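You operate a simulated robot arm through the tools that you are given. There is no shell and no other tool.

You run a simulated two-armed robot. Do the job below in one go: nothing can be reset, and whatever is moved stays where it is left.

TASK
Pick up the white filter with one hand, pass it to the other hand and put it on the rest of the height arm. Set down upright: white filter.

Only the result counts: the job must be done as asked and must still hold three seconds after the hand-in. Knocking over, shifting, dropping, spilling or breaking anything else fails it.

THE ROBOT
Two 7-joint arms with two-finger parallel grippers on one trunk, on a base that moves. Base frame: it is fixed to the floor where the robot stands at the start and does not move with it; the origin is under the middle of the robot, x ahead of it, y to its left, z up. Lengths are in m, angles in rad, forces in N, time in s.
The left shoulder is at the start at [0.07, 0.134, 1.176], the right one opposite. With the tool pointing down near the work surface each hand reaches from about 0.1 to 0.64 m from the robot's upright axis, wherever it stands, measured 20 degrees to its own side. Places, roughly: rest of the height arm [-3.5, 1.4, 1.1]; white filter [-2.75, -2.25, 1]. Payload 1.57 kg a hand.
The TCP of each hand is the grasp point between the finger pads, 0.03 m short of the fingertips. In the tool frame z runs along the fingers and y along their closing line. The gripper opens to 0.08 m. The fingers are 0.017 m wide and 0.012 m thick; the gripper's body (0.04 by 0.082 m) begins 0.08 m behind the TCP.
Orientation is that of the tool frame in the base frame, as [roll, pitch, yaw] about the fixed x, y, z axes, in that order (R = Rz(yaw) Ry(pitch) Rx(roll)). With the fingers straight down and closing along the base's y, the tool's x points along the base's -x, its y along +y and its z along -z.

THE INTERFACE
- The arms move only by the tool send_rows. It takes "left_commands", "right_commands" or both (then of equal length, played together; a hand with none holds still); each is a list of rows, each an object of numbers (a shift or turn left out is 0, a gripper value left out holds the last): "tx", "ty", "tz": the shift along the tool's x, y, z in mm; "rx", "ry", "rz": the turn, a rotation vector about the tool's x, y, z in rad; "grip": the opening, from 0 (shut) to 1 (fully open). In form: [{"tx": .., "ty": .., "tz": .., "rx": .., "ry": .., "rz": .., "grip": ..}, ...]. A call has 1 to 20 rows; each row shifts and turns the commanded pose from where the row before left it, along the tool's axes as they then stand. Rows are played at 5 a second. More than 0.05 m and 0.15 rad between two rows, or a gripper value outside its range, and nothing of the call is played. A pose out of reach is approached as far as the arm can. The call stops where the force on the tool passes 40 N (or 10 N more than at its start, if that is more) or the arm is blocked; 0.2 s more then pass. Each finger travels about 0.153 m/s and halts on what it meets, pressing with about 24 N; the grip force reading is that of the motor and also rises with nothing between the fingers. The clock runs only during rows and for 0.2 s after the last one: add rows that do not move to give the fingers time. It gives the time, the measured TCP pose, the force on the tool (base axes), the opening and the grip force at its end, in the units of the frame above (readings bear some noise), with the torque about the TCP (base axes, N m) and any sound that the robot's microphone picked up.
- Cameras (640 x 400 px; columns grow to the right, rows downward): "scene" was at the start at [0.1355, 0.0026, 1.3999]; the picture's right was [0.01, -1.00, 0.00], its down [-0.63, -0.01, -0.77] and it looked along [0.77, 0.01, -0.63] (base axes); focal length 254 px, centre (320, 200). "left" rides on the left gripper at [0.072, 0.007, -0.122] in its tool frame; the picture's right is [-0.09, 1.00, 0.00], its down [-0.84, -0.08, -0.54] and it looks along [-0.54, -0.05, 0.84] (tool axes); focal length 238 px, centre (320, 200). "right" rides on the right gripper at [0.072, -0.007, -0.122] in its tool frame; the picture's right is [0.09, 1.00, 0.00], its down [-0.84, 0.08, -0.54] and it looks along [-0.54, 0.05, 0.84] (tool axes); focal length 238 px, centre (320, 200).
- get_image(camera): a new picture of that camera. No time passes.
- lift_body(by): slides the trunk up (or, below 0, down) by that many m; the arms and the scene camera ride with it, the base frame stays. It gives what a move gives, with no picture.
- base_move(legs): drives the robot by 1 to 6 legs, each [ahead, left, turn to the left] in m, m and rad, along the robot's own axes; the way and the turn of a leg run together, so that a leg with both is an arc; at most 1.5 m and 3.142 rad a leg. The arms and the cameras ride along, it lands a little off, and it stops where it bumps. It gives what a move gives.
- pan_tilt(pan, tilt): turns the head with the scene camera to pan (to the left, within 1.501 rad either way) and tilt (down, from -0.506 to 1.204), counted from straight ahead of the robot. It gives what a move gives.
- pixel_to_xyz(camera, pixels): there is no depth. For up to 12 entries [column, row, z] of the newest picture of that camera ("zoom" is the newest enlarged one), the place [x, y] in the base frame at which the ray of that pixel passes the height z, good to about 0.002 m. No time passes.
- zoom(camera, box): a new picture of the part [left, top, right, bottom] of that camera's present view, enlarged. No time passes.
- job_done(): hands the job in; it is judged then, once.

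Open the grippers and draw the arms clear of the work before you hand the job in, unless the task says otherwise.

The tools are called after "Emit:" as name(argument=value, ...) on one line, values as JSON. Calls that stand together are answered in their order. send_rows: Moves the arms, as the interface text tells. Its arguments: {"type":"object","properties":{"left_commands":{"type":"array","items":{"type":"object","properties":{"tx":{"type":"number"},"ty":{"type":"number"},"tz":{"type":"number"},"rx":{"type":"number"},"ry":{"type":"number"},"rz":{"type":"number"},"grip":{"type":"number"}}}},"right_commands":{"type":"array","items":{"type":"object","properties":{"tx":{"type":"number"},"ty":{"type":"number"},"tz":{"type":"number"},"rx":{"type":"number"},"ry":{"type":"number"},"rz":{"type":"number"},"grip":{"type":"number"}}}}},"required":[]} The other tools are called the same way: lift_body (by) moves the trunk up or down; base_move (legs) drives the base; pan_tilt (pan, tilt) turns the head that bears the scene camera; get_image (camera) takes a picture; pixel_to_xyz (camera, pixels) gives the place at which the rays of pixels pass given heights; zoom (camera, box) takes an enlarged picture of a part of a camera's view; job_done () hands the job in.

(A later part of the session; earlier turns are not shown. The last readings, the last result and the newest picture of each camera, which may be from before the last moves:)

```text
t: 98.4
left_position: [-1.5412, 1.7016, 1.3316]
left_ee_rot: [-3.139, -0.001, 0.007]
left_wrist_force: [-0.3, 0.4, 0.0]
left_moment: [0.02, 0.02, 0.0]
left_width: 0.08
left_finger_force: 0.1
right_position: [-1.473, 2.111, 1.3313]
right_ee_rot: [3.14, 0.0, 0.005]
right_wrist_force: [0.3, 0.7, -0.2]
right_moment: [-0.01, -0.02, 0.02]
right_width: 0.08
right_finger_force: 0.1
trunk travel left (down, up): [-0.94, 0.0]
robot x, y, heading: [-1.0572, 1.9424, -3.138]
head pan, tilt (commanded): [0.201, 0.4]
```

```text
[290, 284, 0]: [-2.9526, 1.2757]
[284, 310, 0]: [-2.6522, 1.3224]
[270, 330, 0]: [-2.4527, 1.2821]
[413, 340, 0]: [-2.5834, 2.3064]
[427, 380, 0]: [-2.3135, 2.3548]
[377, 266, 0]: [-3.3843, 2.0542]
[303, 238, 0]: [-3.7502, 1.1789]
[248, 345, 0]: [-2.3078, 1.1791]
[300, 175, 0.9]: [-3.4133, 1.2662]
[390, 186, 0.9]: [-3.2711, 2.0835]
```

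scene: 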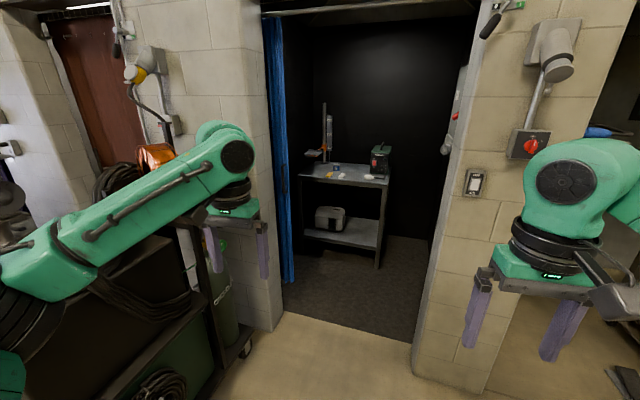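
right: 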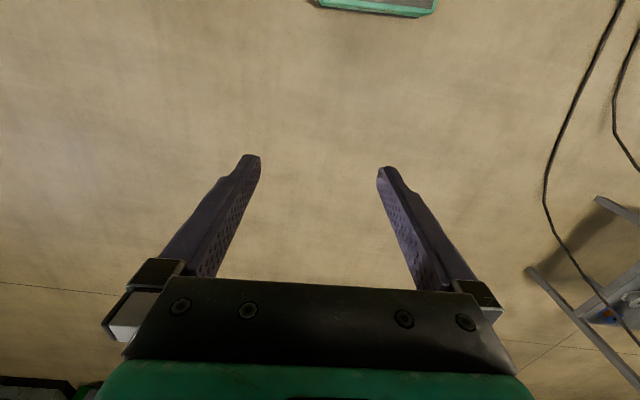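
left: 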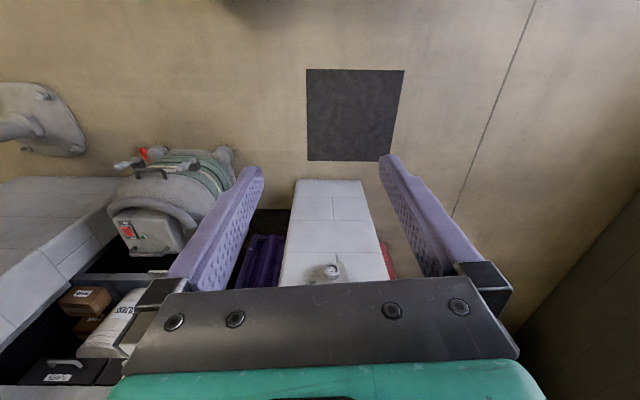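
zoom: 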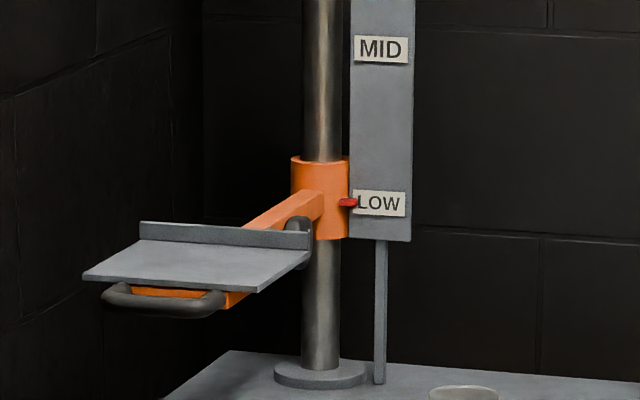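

The rest is a flat plate with a low back lip, on an orange arm at LOW; the opening is only about 1.0 m wide (y 1.30 to 2.32), so the elbows must come in. I test in free space here: both hands 0.2 m further ahead.

Emit:
send_rows(left_commands=[{"tx": -50}, {"tx": -50}, {"tx": -50}, {"tx": -50}], right_commands=[{"tx": -50}, {"tx": -50}, {"tx": -50}, {"tx": -50}])

Emit:
pan_tilt(pan=0.9, tilt=0.7)

Emit:
get_image(camera="scene")

Emit:
pan_tilt(pan=-0.9, tilt=0.7)

Emit:
get_image(camera="scene")

```text
t: 99.4
left_position: [-1.6421, 1.6949, 1.3296]
left_ee_rot: [-3.14, 0.004, 0.008]
left_wrist_force: [0.2, -0.3, -0.3]
left_moment: [0.01, 0.02, -0.01]
left_width: 0.0799
left_finger_force: 0.0
left hand out of reach, approached as far as the arm can: row 3, 4
right_position: [-1.6263, 2.1057, 1.3283]
right_ee_rot: [-3.139, 0.004, 0.007]
right_wrist_force: [-0.5, -0.8, -0.4]
right_moment: [0.01, 0.03, 0.02]
right_width: 0.0801
right_finger_force: 0.1
right hand out of reach, approached as far as the arm can: row 4
trunk travel left (down, up): [-0.94, 0.0]
robot x, y, heading: [-1.0551, 1.9385, -3.137]
head pan, tilt (commanded): [0.201, 0.4]
```

```text
t: 100.5
left_position: [-1.6459, 1.6983, 1.3288]
left_ee_rot: [-3.141, -0.001, 0.007]
left_wrist_force: [-0.4, -0.7, 0.3]
left_moment: [0.04, 0.01, -0.01]
left_width: 0.0799
left_finger_force: 0.0
right_position: [-1.6286, 2.1087, 1.3274]
right_ee_rot: [3.141, 0.0, 0.007]
right_wrist_force: [0.4, 0.2, 0.3]
right_moment: [0.01, 0.0, -0.02]
right_width: 0.0799
right_finger_force: 0.2
trunk travel left (down, up): [-0.94, 0.0]
robot x, y, heading: [-1.0586, 1.9375, -3.138]
head pan, tilt (commanded): [0.901, 0.7]
```

```text
taken
```

scene: 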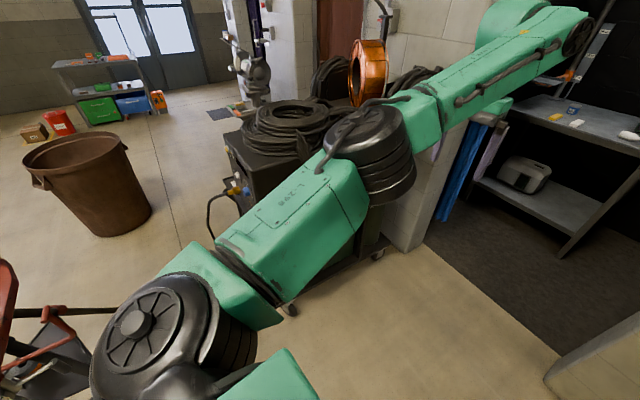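

```text
t: 102.3
left_position: [-1.6442, 1.697, 1.3299]
left_ee_rot: [-3.141, -0.001, 0.007]
left_wrist_force: [-0.7, 0.7, -0.8]
left_moment: [0.03, -0.01, 0.02]
left_width: 0.0803
left_finger_force: 0.1
right_position: [-1.6289, 2.1078, 1.3259]
right_ee_rot: [3.141, 0.003, 0.006]
right_wrist_force: [-1.2, -0.1, 0.5]
right_moment: [0.02, 0.02, 0.01]
right_width: 0.0802
right_finger_force: 0.0
trunk travel left (down, up): [-0.94, 0.0]
robot x, y, heading: [-1.0581, 1.9385, -3.14]
head pan, tilt (commanded): [-0.901, 0.7]
```

```text
taken
```

scene: 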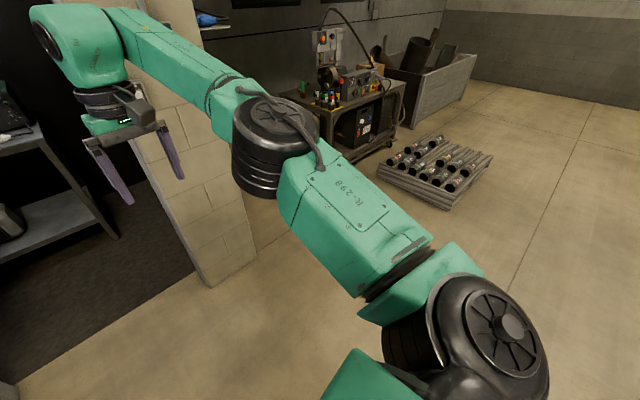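

The arms are nearly straight now (max tool-down reach ≈0.64 m). I measure where the right elbow (275,150) and its outer edge (318,145) are.

Emit:
pixel_to_xyz(camera="scene", pixels=[[275, 150, 1.35], [275, 150, 1.25], [318, 145, 1.35], [318, 145, 1.25], [490, 320, 1.4], [490, 320, 1.35], [75, 45, 1.5], [75, 45, 1.4], [545, 370, 1.35]])

```text
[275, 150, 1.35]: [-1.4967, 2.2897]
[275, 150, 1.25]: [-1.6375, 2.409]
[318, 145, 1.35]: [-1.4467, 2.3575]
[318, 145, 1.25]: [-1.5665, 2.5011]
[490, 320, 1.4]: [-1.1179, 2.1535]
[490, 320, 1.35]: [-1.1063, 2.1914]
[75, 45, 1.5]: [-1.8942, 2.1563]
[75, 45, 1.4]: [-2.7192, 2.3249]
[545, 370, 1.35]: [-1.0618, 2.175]
```

Elbow half-width with extended arms is about 0.43 m. Now I test the tilted tool that the placing hand needs: pitch the left fingers 0.75 rad up towards forward, and bring the right hand back 50 mm.

Emit:
send_rows(left_commands=[{"ry": -0.15}, {"ry": -0.15}, {"ry": -0.15}, {"ry": -0.15}, {"ry": -0.15}, {}])

Emit:
pan_tilt(pan=0.6, tilt=0.6)

Emit:
get_image(camera="scene")

```text
t: 103.7
left_position: [-1.6445, 1.6961, 1.3293]
left_ee_rot: [3.141, 0.752, 0.01]
left_wrist_force: [0.4, 0.9, -0.7]
left_moment: [-0.01, 0.03, 0.0]
left_width: 0.08
left_finger_force: 0.0
right_position: [-1.6287, 2.1089, 1.3273]
right_ee_rot: [-3.14, 0.001, 0.007]
right_wrist_force: [-0.4, 0.7, 0.4]
right_moment: [0.01, -0.01, 0.01]
right_width: 0.08
right_finger_force: 0.1
trunk travel left (down, up): [-0.94, 0.0]
robot x, y, heading: [-1.0567, 1.9416, -3.138]
head pan, tilt (commanded): [-0.901, 0.7]
```

```text
t: 105.3
left_position: [-1.6435, 1.6969, 1.3302]
left_ee_rot: [3.141, 0.749, 0.008]
left_wrist_force: [-0.1, 0.0, -0.6]
left_moment: [-0.02, 0.02, 0.01]
left_width: 0.0799
left_finger_force: 0.0
right_position: [-1.6284, 2.1086, 1.3282]
right_ee_rot: [3.141, 0.002, 0.004]
right_wrist_force: [0.4, 0.2, 0.6]
right_moment: [0.02, 0.0, 0.0]
right_width: 0.0802
right_finger_force: 0.1
trunk travel left (down, up): [-0.94, 0.0]
robot x, y, heading: [-1.0576, 1.9393, -3.134]
head pan, tilt (commanded): [0.6, 0.6]
```

```text
taken
```

scene: 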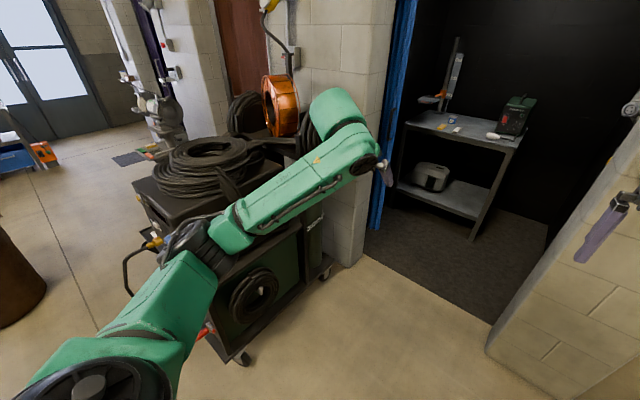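

The left hand kept its place while tilting. I now push it forward along the horizontal to find its reach with this tilt.

Emit:
send_rows(left_commands=[{"tx": -36.6, "tz": 34}, {"tx": -36.6, "tz": 34}, {"tx": -36.6, "tz": 34}, {"tx": -36.6, "tz": 34}, {}])

Emit:
get_image(camera="scene")

```text
t: 106.5
left_position: [-1.8045, 1.6961, 1.3165]
left_ee_rot: [-3.14, 0.751, 0.005]
left_wrist_force: [-1.3, -0.1, 0.4]
left_moment: [0.01, -0.02, 0.0]
left_width: 0.08
left_finger_force: 0.1
left hand out of reach, approached as far as the arm can: row 4
right_position: [-1.6282, 2.1069, 1.3272]
right_ee_rot: [-3.138, 0.002, 0.005]
right_wrist_force: [0.4, -1.2, -0.6]
right_moment: [0.03, 0.04, 0.0]
right_width: 0.0798
right_finger_force: 0.2
trunk travel left (down, up): [-0.94, 0.0]
robot x, y, heading: [-1.0564, 1.9375, -3.135]
head pan, tilt (commanded): [0.6, 0.6]
```

```text
taken
```

scene: 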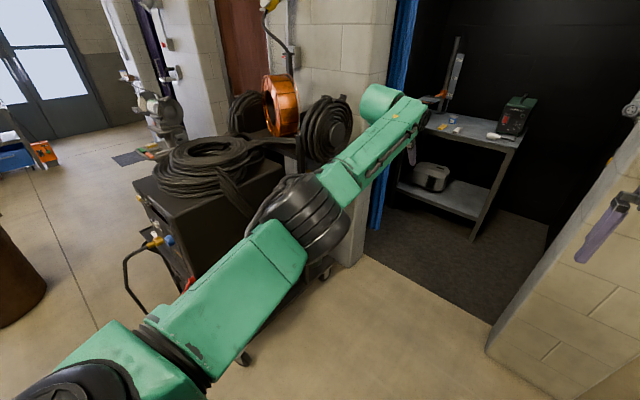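

With this tilt the left hand reaches 0.75 m ahead, enough to place from the doorway. I zoom on the rest at (430,98) to measure it before going for the filter.

Emit:
zoom(camera="scene", box=[405, 30, 535, 150])

Emit:
zoom(camera="scene", box=[412, 78, 462, 118])

```text
3.33 times, centred on (470, 90) of scene
```

zoom: 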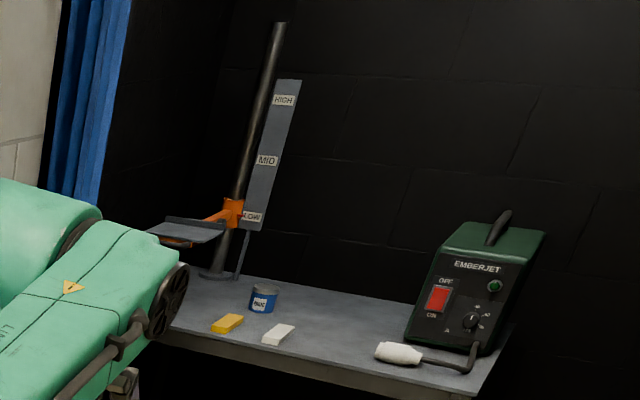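

```text
10.00 times, centred on (437, 98) of scene
```

zoom: 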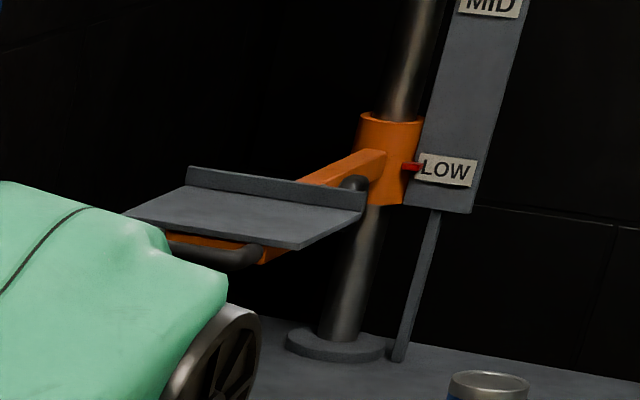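

The plate looks level, about 0.14 x 0.15 m. I retract both hands and drive back the same way to the filter shelf.

Emit:
send_rows(left_commands=[{"tx": 36.6, "tz": -34}, {"tx": 36.6, "tz": -34}, {"tx": 36.6, "tz": -34}, {"tx": 36.6, "tz": -34}, {"tx": 36.6, "tz": -34}, {}], right_commands=[{"tx": 50}, {"tx": 50}, {"tx": 50}, {}, {}, {}])

Emit:
base_move(legs=[[-0.75, 0.07, 0], [-0.75, 0.07, 0], [0, 1.45, 0]])

```text
t: 107.9
left_position: [-1.6017, 1.6972, 1.3117]
left_ee_rot: [-3.139, 0.75, 0.008]
left_wrist_force: [0.1, -0.1, -0.2]
left_moment: [-0.01, 0.01, 0.04]
left_width: 0.0797
left_finger_force: 0.1
left hand out of reach, approached as far as the arm can: row 1
right_position: [-1.4705, 2.1088, 1.324]
right_ee_rot: [3.14, 0.0, 0.005]
right_wrist_force: [0.4, -0.4, 1.3]
right_moment: [-0.03, -0.02, 0.02]
right_width: 0.0801
right_finger_force: 0.0
trunk travel left (down, up): [-0.94, 0.0]
robot x, y, heading: [-1.0618, 1.9395, -3.138]
head pan, tilt (commanded): [0.6, 0.6]
```

```text
t: 122.5
left_position: [-0.108, 0.0949, 1.3116]
left_ee_rot: [3.14, 0.749, 0.007]
left_wrist_force: [0.4, -0.5, 0.7]
left_moment: [0.01, 0.0, 0.0]
left_width: 0.0801
left_finger_force: 0.1
right_position: [0.0235, 0.5052, 1.3239]
right_ee_rot: [3.141, 0.0, 0.003]
right_wrist_force: [0.4, 0.1, -0.3]
right_moment: [-0.02, 0.01, -0.02]
right_width: 0.0797
right_finger_force: 0.1
trunk travel left (down, up): [-0.94, 0.0]
robot x, y, heading: [0.4373, 0.3333, -3.147]
head pan, tilt (commanded): [0.6, 0.6]
```

Halfway back at (0.44,0.33). I go on sideways to y≈-1.4, then ahead towards the shelf.

Emit:
base_move(legs=[[0, 0.9, 0], [0, 0.85, 0], [1.1, 0.35, 0], [1.1, 0.35, 0]])

Emit:
pan_tilt(pan=0.1, tilt=0.5)

Emit:
get_image(camera="scene")

```text
t: 142.3
left_position: [-2.2281, -2.542, 1.3107]
left_ee_rot: [-3.141, 0.749, 0.078]
left_wrist_force: [0.0, 0.3, 1.0]
left_moment: [0.01, 0.03, -0.01]
left_width: 0.08
left_finger_force: 0.1
right_position: [-2.127, -2.123, 1.3258]
right_ee_rot: [-3.141, 0.0, 0.078]
right_wrist_force: [-0.3, -0.7, 0.5]
right_moment: [0.0, 0.02, 0.02]
right_width: 0.0801
right_finger_force: 0.1
trunk travel left (down, up): [-0.94, 0.0]
robot x, y, heading: [-1.701, -2.2592, -3.063]
head pan, tilt (commanded): [0.6, 0.6]
```

```text
t: 143.3
left_position: [-2.2282, -2.5406, 1.3126]
left_ee_rot: [-3.141, 0.747, 0.081]
left_wrist_force: [0.2, 0.3, 0.5]
left_moment: [-0.02, 0.02, 0.01]
left_width: 0.08
left_finger_force: 0.1
right_position: [-2.1274, -2.1229, 1.3242]
right_ee_rot: [3.141, -0.001, 0.078]
right_wrist_force: [-0.1, 0.5, 0.2]
right_moment: [-0.01, -0.02, 0.02]
right_width: 0.0801
right_finger_force: 0.0
trunk travel left (down, up): [-0.94, 0.0]
robot x, y, heading: [-1.7035, -2.261, -3.062]
head pan, tilt (commanded): [0.099, 0.499]
```

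```text
taken
```

scene: 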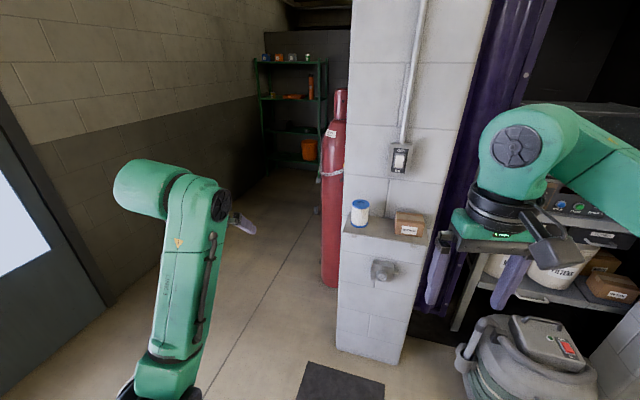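

From here I see the filter at (360,212) in front of the wall, a red cylinder behind it to the left. I zoom and take rays for triangulation.

Emit:
zoom(camera="scene", box=[325, 180, 445, 255])

```text
5.33 times, centred on (385, 218) of scene
```

zoom: 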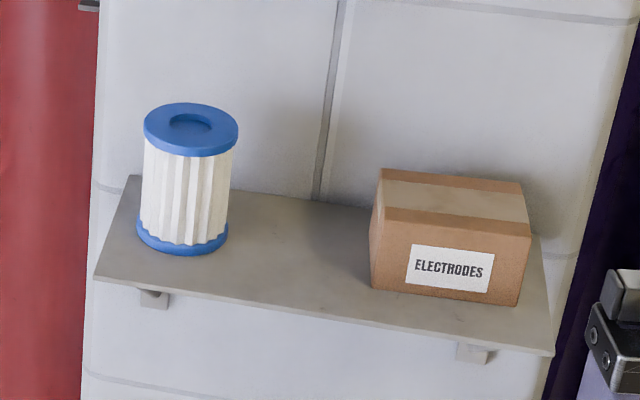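

Emit:
pixel_to_xyz(camera="zoom", pixels=[[191, 128, 1.0], [191, 128, 1.1], [183, 255, 1.0], [183, 255, 0.9], [136, 234, 1.0], [228, 236, 1.0], [144, 127, 1.1], [239, 130, 1.1], [94, 278, 1.0], [555, 355, 1.0], [130, 177, 1.0], [320, 200, 1.0]])

```text
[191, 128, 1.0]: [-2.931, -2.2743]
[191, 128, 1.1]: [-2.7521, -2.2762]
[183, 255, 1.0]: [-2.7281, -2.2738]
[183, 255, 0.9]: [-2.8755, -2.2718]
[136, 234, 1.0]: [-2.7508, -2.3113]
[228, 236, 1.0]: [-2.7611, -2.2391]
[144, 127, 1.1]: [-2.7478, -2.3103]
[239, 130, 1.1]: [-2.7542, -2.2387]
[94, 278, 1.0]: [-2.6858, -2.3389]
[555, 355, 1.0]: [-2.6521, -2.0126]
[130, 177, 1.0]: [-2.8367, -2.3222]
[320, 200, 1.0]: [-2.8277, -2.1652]
```

Triangulating both views: filter centre ≈(-2.731,-2.276), top z≈1.111, shelf z≈1.023, diameter ≈0.070; the wall is 0.07 m behind it. I retract the left hand, straighten the heading and drive up to the shelf.

Emit:
send_rows(left_commands=[{"tx": 36.6, "tz": -34}, {"tx": 36.6, "tz": -34}, {"tx": 36.6, "tz": -34}, {}])

Emit:
base_move(legs=[[0, 0, -0.078], [0.3, 0.04, 0], [0.217, 0.03, 0]])

Emit:
pan_tilt(pan=0.0, tilt=0.9)

Emit:
get_image(camera="scene")

Emit:
get_image(camera="right")

```text
t: 144.3
left_position: [-2.1328, -2.5396, 1.3182]
left_ee_rot: [3.141, 0.747, 0.08]
left_wrist_force: [-0.2, 0.2, 0.5]
left_moment: [0.04, 0.01, -0.02]
left_width: 0.0801
left_finger_force: 0.0
left hand out of reach, approached as far as the arm can: row 2, 3
right_position: [-2.1283, -2.1217, 1.3244]
right_ee_rot: [3.141, -0.001, 0.08]
right_wrist_force: [-0.5, 0.0, 0.2]
right_moment: [-0.01, 0.01, 0.0]
right_width: 0.08
right_finger_force: 0.0
trunk travel left (down, up): [-0.94, 0.0]
robot x, y, heading: [-1.7028, -2.262, -3.068]
head pan, tilt (commanded): [0.099, 0.499]
```

```text
t: 148.1
left_position: [-2.6572, -2.5659, 1.3208]
left_ee_rot: [3.133, 0.752, -0.007]
left_wrist_force: [-0.4, 1.0, 0.2]
left_moment: [-0.05, -0.04, 0.03]
left_width: 0.0798
left_finger_force: 0.1
right_position: [-2.6195, -2.1508, 1.3241]
right_ee_rot: [3.137, 0.003, -0.003]
right_wrist_force: [-0.5, 0.8, -0.3]
right_moment: [-0.06, -0.02, 0.0]
right_width: 0.08
right_finger_force: 0.1
trunk travel left (down, up): [-0.94, 0.0]
robot x, y, heading: [-2.212, -2.3276, 3.138]
head pan, tilt (commanded): [0.099, 0.499]
```

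```text
t: 148.9
left_position: [-2.6758, -2.5726, 1.3115]
left_ee_rot: [3.138, 0.734, -0.003]
left_wrist_force: [-0.7, -1.1, -0.5]
left_moment: [-0.01, 0.0, 0.01]
left_width: 0.08
left_finger_force: 0.0
right_position: [-2.6387, -2.1554, 1.3178]
right_ee_rot: [-3.138, -0.011, -0.004]
right_wrist_force: [-0.1, 1.1, 0.2]
right_moment: [0.02, -0.01, 0.05]
right_width: 0.0804
right_finger_force: 0.1
trunk travel left (down, up): [-0.94, 0.0]
robot x, y, heading: [-2.2143, -2.3325, 3.138]
head pan, tilt (commanded): [0.0, 0.901]
```

```text
taken
```

scene: 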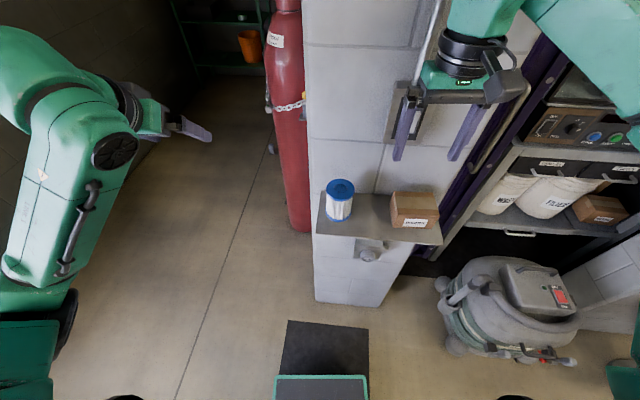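

```text
taken
```

right: 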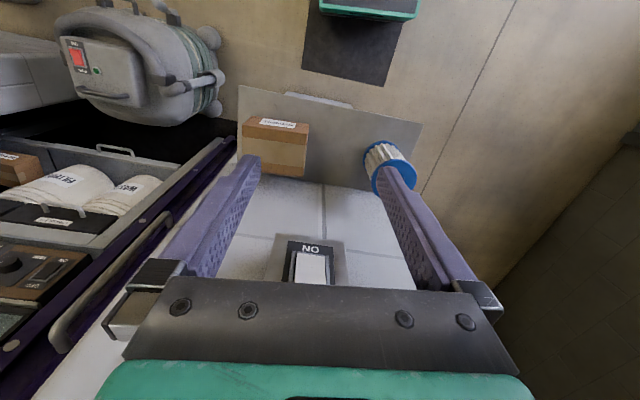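

Both views show the filter clear: scene at (340,200), right wrist at (390,165). I zoom with both cameras to refine its position.

Emit:
zoom(camera="scene", box=[300, 165, 380, 235])

Emit:
pixel_to_xyz(camera="zoom", pixels=[[320, 200, 1.0], [320, 200, 1.1]])

Emit:
zoom(camera="right", box=[340, 120, 440, 200])

Emit:
pixel_to_xyz(camera="zoom", pixels=[[320, 200, 1.0], [320, 200, 1.1]])

```text
5.71 times, centred on (340, 200) of scene
```

zoom: 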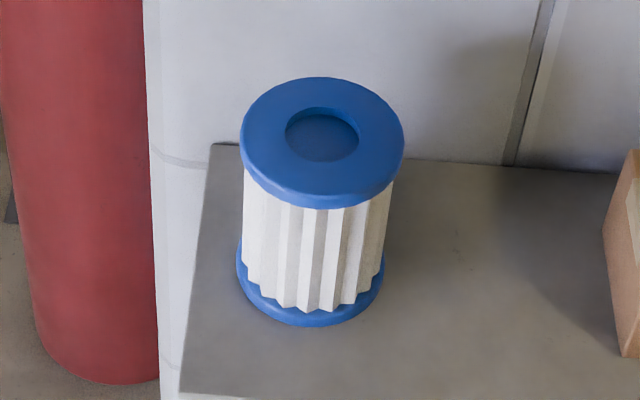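

```text
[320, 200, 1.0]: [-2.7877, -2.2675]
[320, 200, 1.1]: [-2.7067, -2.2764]
```

```text
5.00 times, centred on (390, 160) of right
```

zoom: 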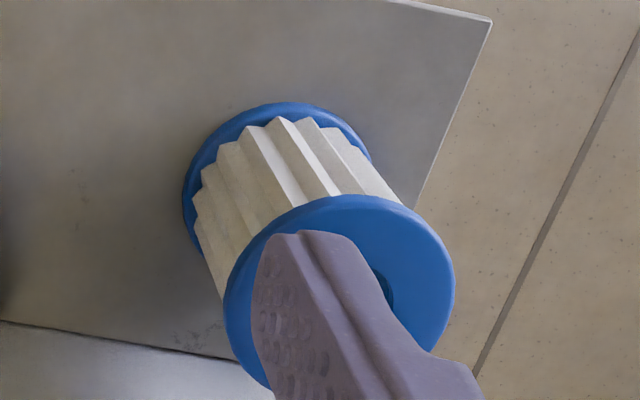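

```text
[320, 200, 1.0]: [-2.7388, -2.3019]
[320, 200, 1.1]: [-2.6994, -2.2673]
```

The caps are slightly wider than the pleated body. I redo the scene zoom to read rays for top centre (322,137), cap edges (240,140),(404,140), base front (310,327) and base edges.

Emit:
zoom(camera="scene", box=[300, 165, 380, 235])

Emit:
pixel_to_xyz(camera="zoom", pixels=[[322, 137, 1.11], [322, 137, 1.0], [240, 140, 1.11], [404, 140, 1.11], [322, 77, 1.11], [322, 195, 1.11], [310, 327, 1.023], [236, 262, 1.023], [385, 262, 1.023], [210, 144, 1.023], [180, 390, 1.023], [560, 168, 1.023]])

```text
5.71 times, centred on (340, 200) of scene
```

zoom: 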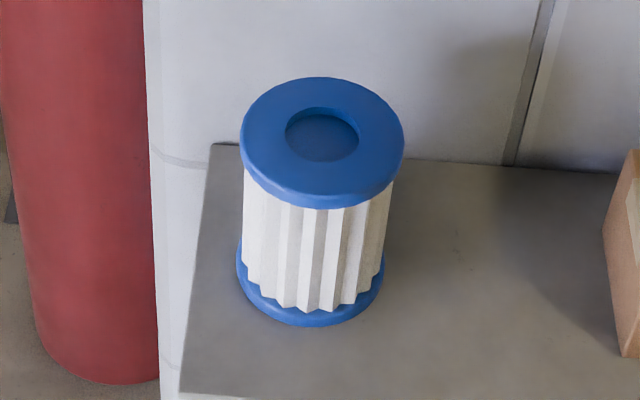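

```text
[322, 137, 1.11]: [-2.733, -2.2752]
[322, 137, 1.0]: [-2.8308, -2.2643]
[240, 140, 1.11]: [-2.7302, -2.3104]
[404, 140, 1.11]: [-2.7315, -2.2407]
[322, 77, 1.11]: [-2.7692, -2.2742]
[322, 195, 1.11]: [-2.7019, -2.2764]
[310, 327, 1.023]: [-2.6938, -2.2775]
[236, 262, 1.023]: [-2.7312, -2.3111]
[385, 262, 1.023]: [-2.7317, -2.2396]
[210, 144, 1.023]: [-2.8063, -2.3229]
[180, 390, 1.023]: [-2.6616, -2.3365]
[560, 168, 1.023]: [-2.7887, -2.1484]
```

Consistent: filter centre (-2.733,-2.2755), top 1.11, base 1.023, diameter 0.070. I move the right hand above it (tx -94, ty +120 mm), staying at z≈1.32.

Emit:
send_rows(right_commands=[{"tx": -23.6, "ty": 30, "grip": 1}, {"tx": -23.6, "ty": 30}, {"tx": -23.6, "ty": 30}, {"tx": -23.6, "ty": 30}, {}, {}])

Emit:
get_image(camera="right")

Emit:
get_image(camera="scene")

```text
t: 150.3
left_position: [-2.6734, -2.5714, 1.3139]
left_ee_rot: [3.136, 0.738, -0.004]
left_wrist_force: [0.0, 1.2, -0.4]
left_moment: [-0.02, 0.0, -0.02]
left_width: 0.08
left_finger_force: 0.0
right_position: [-2.7273, -2.2743, 1.3211]
right_ee_rot: [-3.14, -0.009, -0.004]
right_wrist_force: [-0.6, -0.3, 0.4]
right_moment: [-0.02, 0.02, -0.01]
right_width: 0.0798
right_finger_force: 0.0
trunk travel left (down, up): [-0.94, 0.0]
robot x, y, heading: [-2.2127, -2.3295, 3.137]
head pan, tilt (commanded): [0.0, 0.901]
```

```text
taken
```

right: 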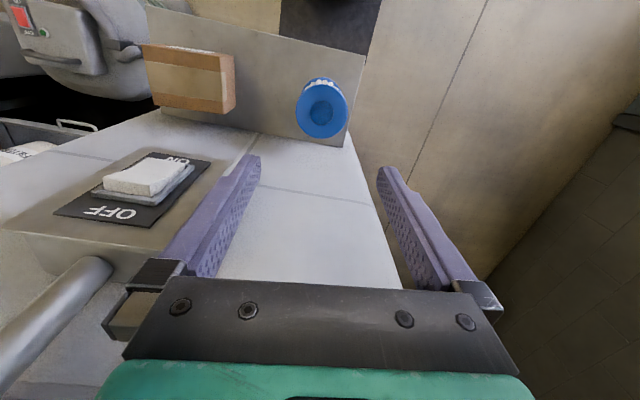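

```text
taken
```

scene: 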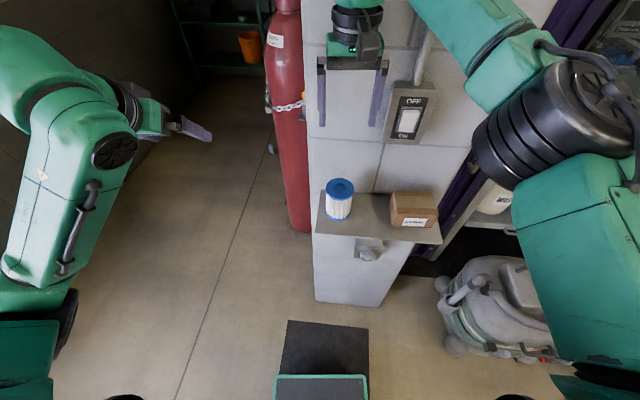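

The right fingers are centred over the filter (cap at (322,107) between the pads). I correct 6 mm in x and descend to z≈1.16 first.

Emit:
send_rows(right_commands=[{"tx": -2, "ty": 0.4, "tz": 40}, {"tx": -2, "ty": 0.4, "tz": 40}, {"tx": -1.7, "ty": 0.4, "tz": 40}, {"tz": 38}, {}, {}])

Emit:
get_image(camera="right")

Emit:
zoom(camera="scene", box=[290, 120, 400, 230])

```text
t: 151.7
left_position: [-2.6718, -2.5731, 1.313]
left_ee_rot: [3.137, 0.738, -0.003]
left_wrist_force: [0.2, -0.4, 1.3]
left_moment: [-0.01, 0.02, -0.03]
left_width: 0.0803
left_finger_force: 0.0
right_position: [-2.7326, -2.2762, 1.1579]
right_ee_rot: [-3.139, -0.011, -0.005]
right_wrist_force: [-1.2, -0.4, -0.6]
right_moment: [-0.02, 0.02, -0.03]
right_width: 0.08
right_finger_force: 0.0
trunk travel left (down, up): [-0.94, 0.0]
robot x, y, heading: [-2.2126, -2.3263, 3.139]
head pan, tilt (commanded): [0.0, 0.901]
```

```text
taken
```

right: 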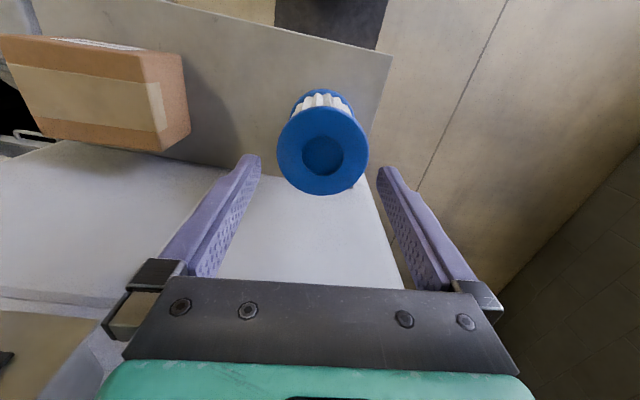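

```text
3.64 times, centred on (345, 175) of scene
```

zoom: 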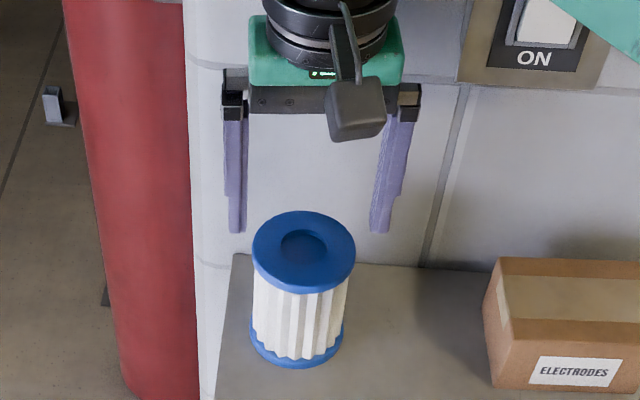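

Readings put the TCP at (-2.7326,-2.2762,1.158). I cross-check the cap's position with the right camera: edges (277,150) and (368,150), hole (322,155).

Emit:
pixel_to_xyz(camera="right", pixels=[[322, 152, 1.11], [277, 150, 1.11], [368, 150, 1.11], [323, 107, 1.11], [322, 194, 1.11], [250, 156, 1.128], [386, 168, 1.128]])

```text
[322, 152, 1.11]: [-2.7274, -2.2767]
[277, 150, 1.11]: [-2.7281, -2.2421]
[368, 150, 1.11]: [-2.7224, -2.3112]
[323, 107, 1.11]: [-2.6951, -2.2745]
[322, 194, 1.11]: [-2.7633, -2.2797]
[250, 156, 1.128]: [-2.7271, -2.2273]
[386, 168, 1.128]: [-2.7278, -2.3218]
```

The cap's centre (-2.729,-2.277) agrees with the TCP within 3 mm. I descend 52 mm so the pads span the cap and upper pleats.

Emit:
send_rows(right_commands=[{"tz": 20, "tx": 1}, {"tz": 20, "tx": 1}, {"tz": 12, "tx": 1}, {}, {}])

Emit:
get_image(camera="right")

Emit:
zoom(camera="scene", box=[290, 120, 400, 230])

```text
t: 152.9
left_position: [-2.6703, -2.5769, 1.3144]
left_ee_rot: [-3.139, 0.742, 0.001]
left_wrist_force: [0.1, 0.0, 0.0]
left_moment: [0.0, 0.02, -0.03]
left_width: 0.0801
left_finger_force: 0.0
right_position: [-2.7253, -2.2786, 1.1103]
right_ee_rot: [-3.136, -0.007, -0.002]
right_wrist_force: [-0.4, 0.4, -0.1]
right_moment: [-0.02, 0.02, 0.02]
right_width: 0.08
right_finger_force: 0.1
trunk travel left (down, up): [-0.94, 0.0]
robot x, y, heading: [-2.2139, -2.3289, 3.14]
head pan, tilt (commanded): [0.0, 0.901]
```

```text
taken
```

right: 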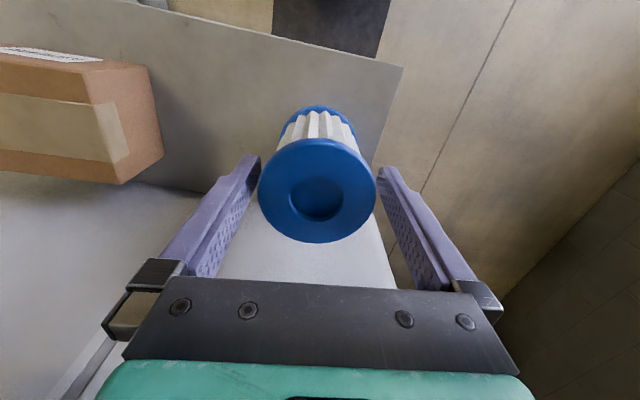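

```text
3.64 times, centred on (345, 175) of scene
```

zoom: 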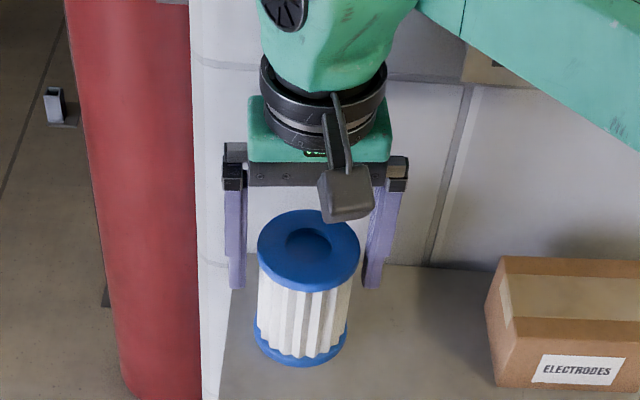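

The cap lies between the pads with a gap on both sides, no contact forces. I close the right gripper.

Emit:
send_rows(right_commands=[{"grip": 0}, {}, {}, {}])

Emit:
get_image(camera="right")

```text
t: 153.9
left_position: [-2.669, -2.5771, 1.3114]
left_ee_rot: [-3.14, 0.739, 0.002]
left_wrist_force: [0.8, 0.5, 0.9]
left_moment: [0.0, -0.03, 0.0]
left_width: 0.0801
left_finger_force: 0.2
right_position: [-2.7252, -2.2783, 1.1087]
right_ee_rot: [-3.137, -0.007, -0.002]
right_wrist_force: [0.1, -0.2, -0.4]
right_moment: [0.0, -0.02, -0.02]
right_width: 0.0688
right_finger_force: 24.4
trunk travel left (down, up): [-0.94, 0.0]
robot x, y, heading: [-2.2137, -2.3291, 3.142]
head pan, tilt (commanded): [0.0, 0.901]
```

```text
taken
```

right: 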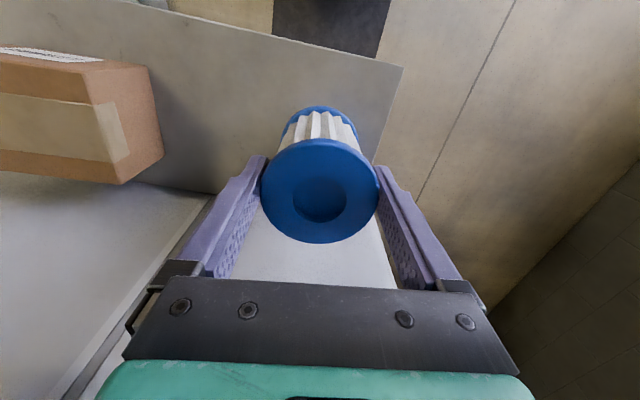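

The filter is gripped (width 0.0688, 24 N). I lift it gently, 10 mm first, then on to about z 1.27.

Emit:
send_rows(right_commands=[{"tz": -10}, {"tz": -20}, {"tz": -40}, {"tz": -40}, {"tz": -40}, {}])

Emit:
get_image(camera="right")

Emit:
get_image(camera="scene")

```text
t: 155.3
left_position: [-2.6738, -2.5716, 1.3135]
left_ee_rot: [3.135, 0.738, -0.003]
left_wrist_force: [0.2, 0.1, -0.5]
left_moment: [-0.01, -0.02, 0.01]
left_width: 0.0798
left_finger_force: 0.0
right_position: [-2.7337, -2.2721, 1.261]
right_ee_rot: [-3.141, -0.01, -0.003]
right_wrist_force: [-0.3, 0.3, -0.7]
right_moment: [0.03, 0.01, 0.0]
right_width: 0.0687
right_finger_force: 24.2
trunk travel left (down, up): [-0.94, 0.0]
robot x, y, heading: [-2.2128, -2.3289, 3.138]
head pan, tilt (commanded): [0.0, 0.901]
```

```text
taken
```

right: 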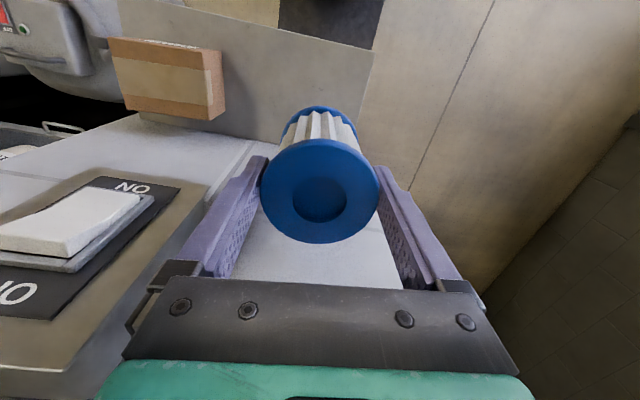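

```text
taken
```

scene: 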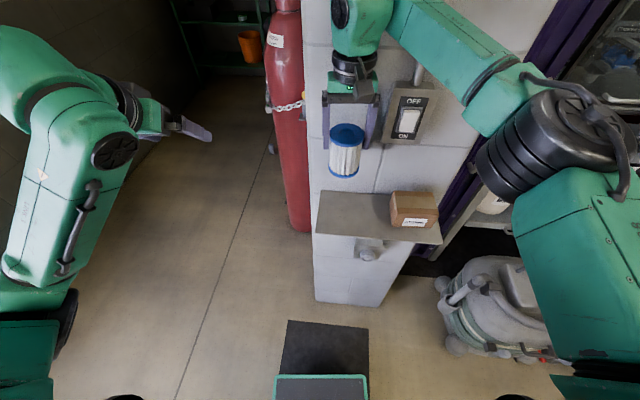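

The filter is up and held straight. I back the robot off the wall by 0.4 m for the hand-over in free space.

Emit:
base_move(legs=[[-0.4, 0, 0]])

Emit:
send_rows(left_commands=[{"ry": -0.1}, {"ry": -0.1}, {"ry": -0.1}, {}])

Emit:
get_image(camera="scene")

```text
t: 157.8
left_position: [-2.2808, -2.5732, 1.3094]
left_ee_rot: [3.139, 0.732, -0.003]
left_wrist_force: [-0.7, -0.1, -0.1]
left_moment: [0.03, -0.03, -0.04]
left_width: 0.08
left_finger_force: 0.1
right_position: [-2.3432, -2.2773, 1.258]
right_ee_rot: [-3.141, -0.016, -0.003]
right_wrist_force: [0.5, -0.4, -1.2]
right_moment: [0.02, -0.01, -0.02]
right_width: 0.0686
right_finger_force: 23.8
trunk travel left (down, up): [-0.94, 0.0]
robot x, y, heading: [-1.81, -2.3272, 3.137]
head pan, tilt (commanded): [0.0, 0.901]
```

```text
t: 158.8
left_position: [-2.2756, -2.5749, 1.3114]
left_ee_rot: [3.139, 1.038, 0.0]
left_wrist_force: [0.6, -0.1, -0.4]
left_moment: [0.01, 0.0, 0.01]
left_width: 0.0797
left_finger_force: 0.1
right_position: [-2.3381, -2.2773, 1.2613]
right_ee_rot: [-3.14, -0.011, -0.002]
right_wrist_force: [0.3, 0.2, -1.3]
right_moment: [0.0, 0.0, 0.0]
right_width: 0.0688
right_finger_force: 23.8
trunk travel left (down, up): [-0.94, 0.0]
robot x, y, heading: [-1.8125, -2.33, 3.137]
head pan, tilt (commanded): [0.0, 0.901]
```

```text
taken
```

scene: 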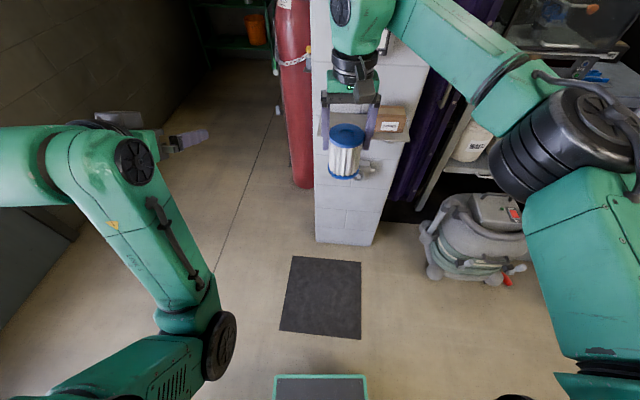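

Right hand holds the filter at (-2.338,-2.277,1.261). The left fingers shall take the lower part from the left side, tilted 30° below horizontal, so I yaw the left tool 70° to the robot's right in place.

Emit:
send_rows(left_commands=[{"rx": 0.1052, "rz": 0.0621, "grip": 1}, {"rx": 0.1052, "rz": 0.0621}, {"rx": 0.1052, "rz": 0.0621}, {"rx": 0.1052, "rz": 0.0621}, {"rx": 0.1052, "rz": 0.0621}, {"rx": 0.1052, "rz": 0.0621}, {"rx": 0.1052, "rz": 0.0621}, {"rx": 0.1052, "rz": 0.0621}, {"rx": 0.1052, "rz": 0.0621}, {"rx": 0.1052, "rz": 0.0621}, {}, {}])

Emit:
get_image(camera="scene")

Emit:
get_image(camera="left")

```text
t: 161.4
left_position: [-2.2753, -2.571, 1.3121]
left_ee_rot: [3.14, 1.037, -1.223]
left_wrist_force: [0.2, 0.1, 0.0]
left_moment: [0.0, -0.02, 0.01]
left_width: 0.0803
left_finger_force: 0.0
right_position: [-2.339, -2.276, 1.2603]
right_ee_rot: [-3.141, -0.012, -0.005]
right_wrist_force: [1.1, -0.5, -0.8]
right_moment: [0.01, 0.0, 0.0]
right_width: 0.0687
right_finger_force: 23.8
trunk travel left (down, up): [-0.94, 0.0]
robot x, y, heading: [-1.8133, -2.3307, 3.136]
head pan, tilt (commanded): [0.0, 0.901]
```

```text
taken
```

scene: 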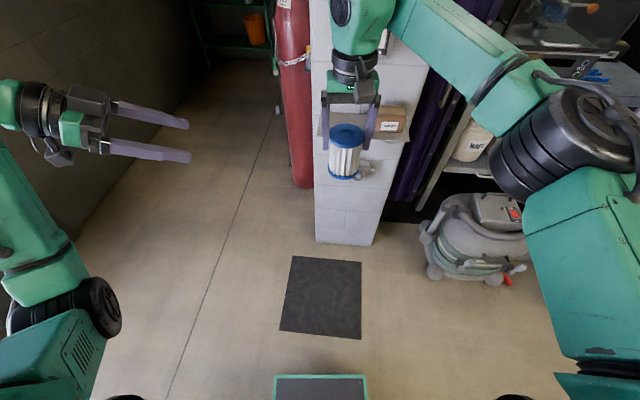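

```text
taken
```

left: 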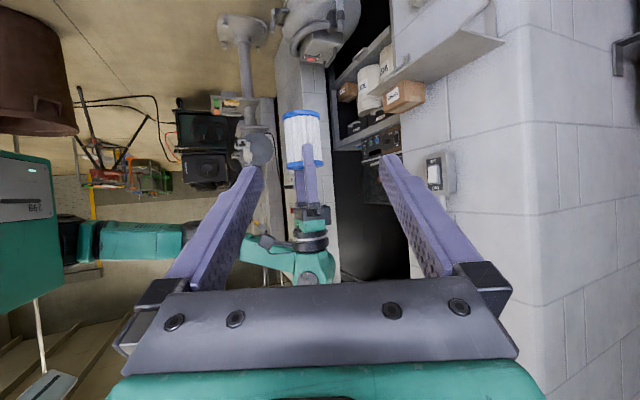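

The left camera sees the filter at (303,140) ahead of the left fingers. I move the left TCP to the pre-grasp point 0.13 m short of the filter's lower part.

Emit:
send_rows(left_commands=[{"tx": -11.5, "ty": -7.6, "tz": 36.9}, {"tx": -11.5, "ty": -7.6, "tz": 36.9}, {"tx": -11.5, "ty": -7.6, "tz": 36.9}, {"tx": -11.5, "ty": -7.6, "tz": 36.9}, {"tx": -11.5, "ty": -7.6, "tz": 36.9}, {}, {}])

Emit:
get_image(camera="scene")

Emit:
get_image(camera="left")

```text
t: 163.0
left_position: [-2.3061, -2.3837, 1.2644]
left_ee_rot: [3.141, 1.036, -1.223]
left_wrist_force: [-0.4, -0.8, -0.4]
left_moment: [0.01, 0.02, -0.02]
left_width: 0.08
left_finger_force: 0.1
right_position: [-2.3392, -2.2783, 1.2609]
right_ee_rot: [-3.14, -0.011, -0.003]
right_wrist_force: [-0.6, 0.5, -1.2]
right_moment: [0.0, 0.03, 0.0]
right_width: 0.0687
right_finger_force: 24.0
trunk travel left (down, up): [-0.94, 0.0]
robot x, y, heading: [-1.8102, -2.3292, 3.14]
head pan, tilt (commanded): [0.0, 0.901]
```

```text
taken
```

scene: 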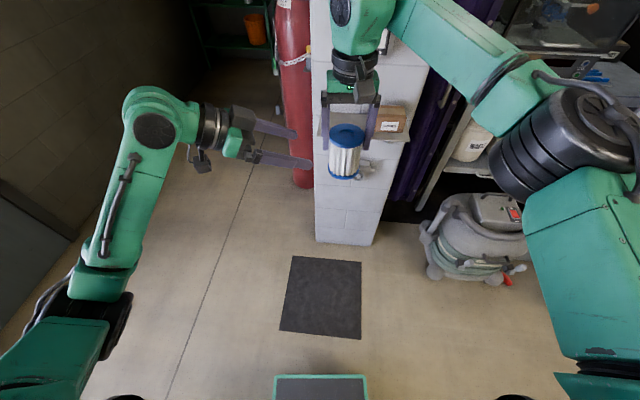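

```text
taken
```

left: 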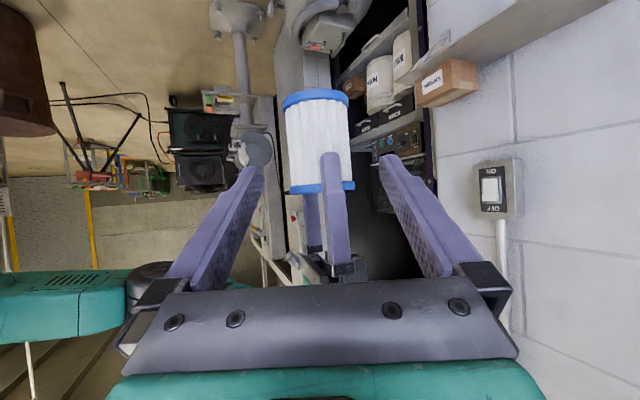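

The filter's axis is near column 317, midway between the left finger tips (252 and 388). I zoom on the left view to fix the lateral alignment precisely.

Emit:
zoom(camera="left", box=[240, 80, 400, 200])

Emit:
zoom(camera="scene", box=[220, 70, 400, 200])

```text
3.33 times, centred on (320, 140) of left
```

zoom: 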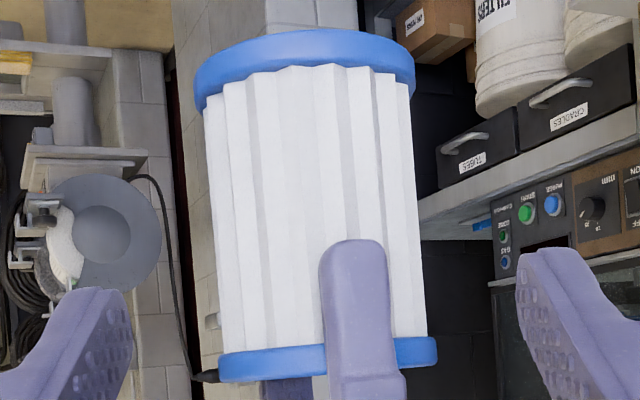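

```text
3.08 times, centred on (310, 135) of scene
```

zoom: 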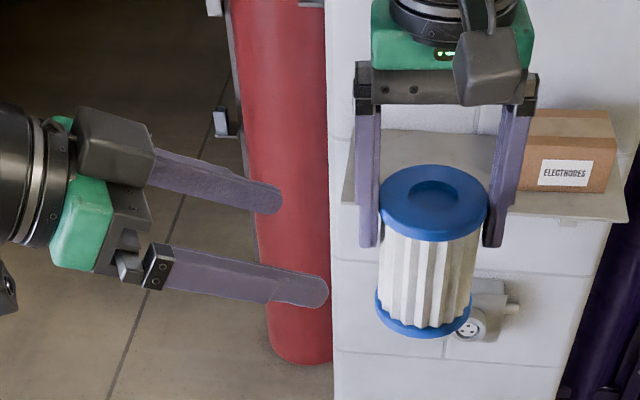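

Left zoom: the filter axis at the approach height is about 2 mm to the image's left of the tool axis. I correct that and advance 60 mm along the fingers, then look again.

Emit:
send_rows(left_commands=[{"tx": -1, "ty": -1.5, "tz": 30}, {"tx": -1, "ty": -1, "tz": 30}, {}, {}])

Emit:
zoom(camera="left", box=[220, 50, 420, 200])

Emit:
zoom(camera="scene", box=[220, 70, 400, 200])

```text
t: 164.0
left_position: [-2.319, -2.3318, 1.2376]
left_ee_rot: [3.141, 1.037, -1.224]
left_wrist_force: [-0.1, -0.5, -0.1]
left_moment: [0.01, 0.01, -0.03]
left_width: 0.0801
left_finger_force: 0.1
right_position: [-2.338, -2.2762, 1.2597]
right_ee_rot: [-3.14, -0.012, -0.005]
right_wrist_force: [0.1, 1.1, -0.6]
right_moment: [-0.01, 0.01, 0.02]
right_width: 0.0685
right_finger_force: 23.8
trunk travel left (down, up): [-0.94, 0.0]
robot x, y, heading: [-1.8145, -2.3271, 3.134]
head pan, tilt (commanded): [0.0, 0.901]
```

```text
2.67 times, centred on (320, 125) of left
```

zoom: 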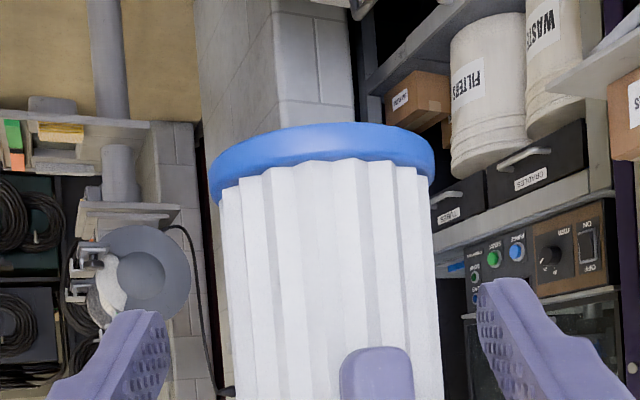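

```text
3.08 times, centred on (310, 135) of scene
```

zoom: 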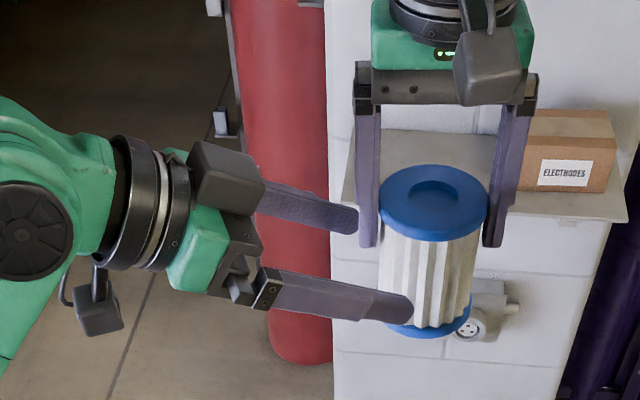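

The view now shows the filter a little to the image's right (axis ≈324 vs tool axis ≈320), so I shift +2.5 mm along tool y and advance another 30 mm, then look again.

Emit:
send_rows(left_commands=[{"ty": 2.5, "tx": 0.5}, {"tz": 15}, {"tz": 15}, {}, {}])

Emit:
zoom(camera="left", box=[220, 50, 420, 200])

Emit:
zoom(camera="scene", box=[250, 80, 390, 190])

```text
t: 165.2
left_position: [-2.3323, -2.309, 1.2216]
left_ee_rot: [-3.141, 1.038, -1.223]
left_wrist_force: [-0.6, 0.3, 0.6]
left_moment: [0.01, 0.0, -0.01]
left_width: 0.0801
left_finger_force: 0.1
right_position: [-2.3398, -2.2772, 1.2612]
right_ee_rot: [-3.14, -0.012, -0.005]
right_wrist_force: [0.0, 1.0, -1.2]
right_moment: [0.0, 0.0, -0.03]
right_width: 0.0688
right_finger_force: 24.2
trunk travel left (down, up): [-0.94, 0.0]
robot x, y, heading: [-1.8124, -2.3309, 3.137]
head pan, tilt (commanded): [0.0, 0.901]
```

```text
2.67 times, centred on (320, 125) of left
```

zoom: 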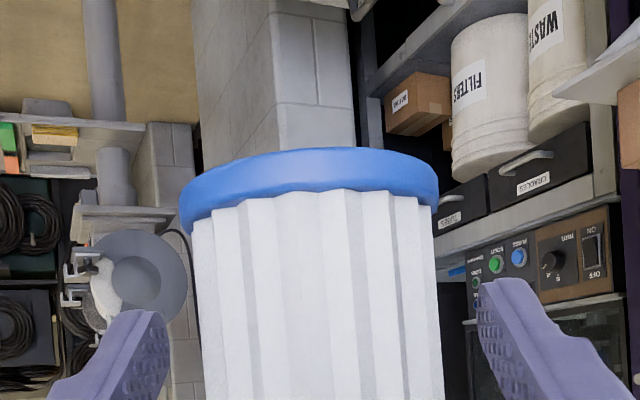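

```text
3.64 times, centred on (320, 135) of scene
```

zoom: 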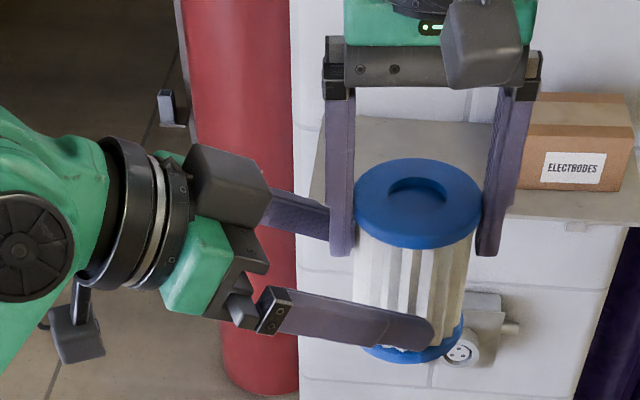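

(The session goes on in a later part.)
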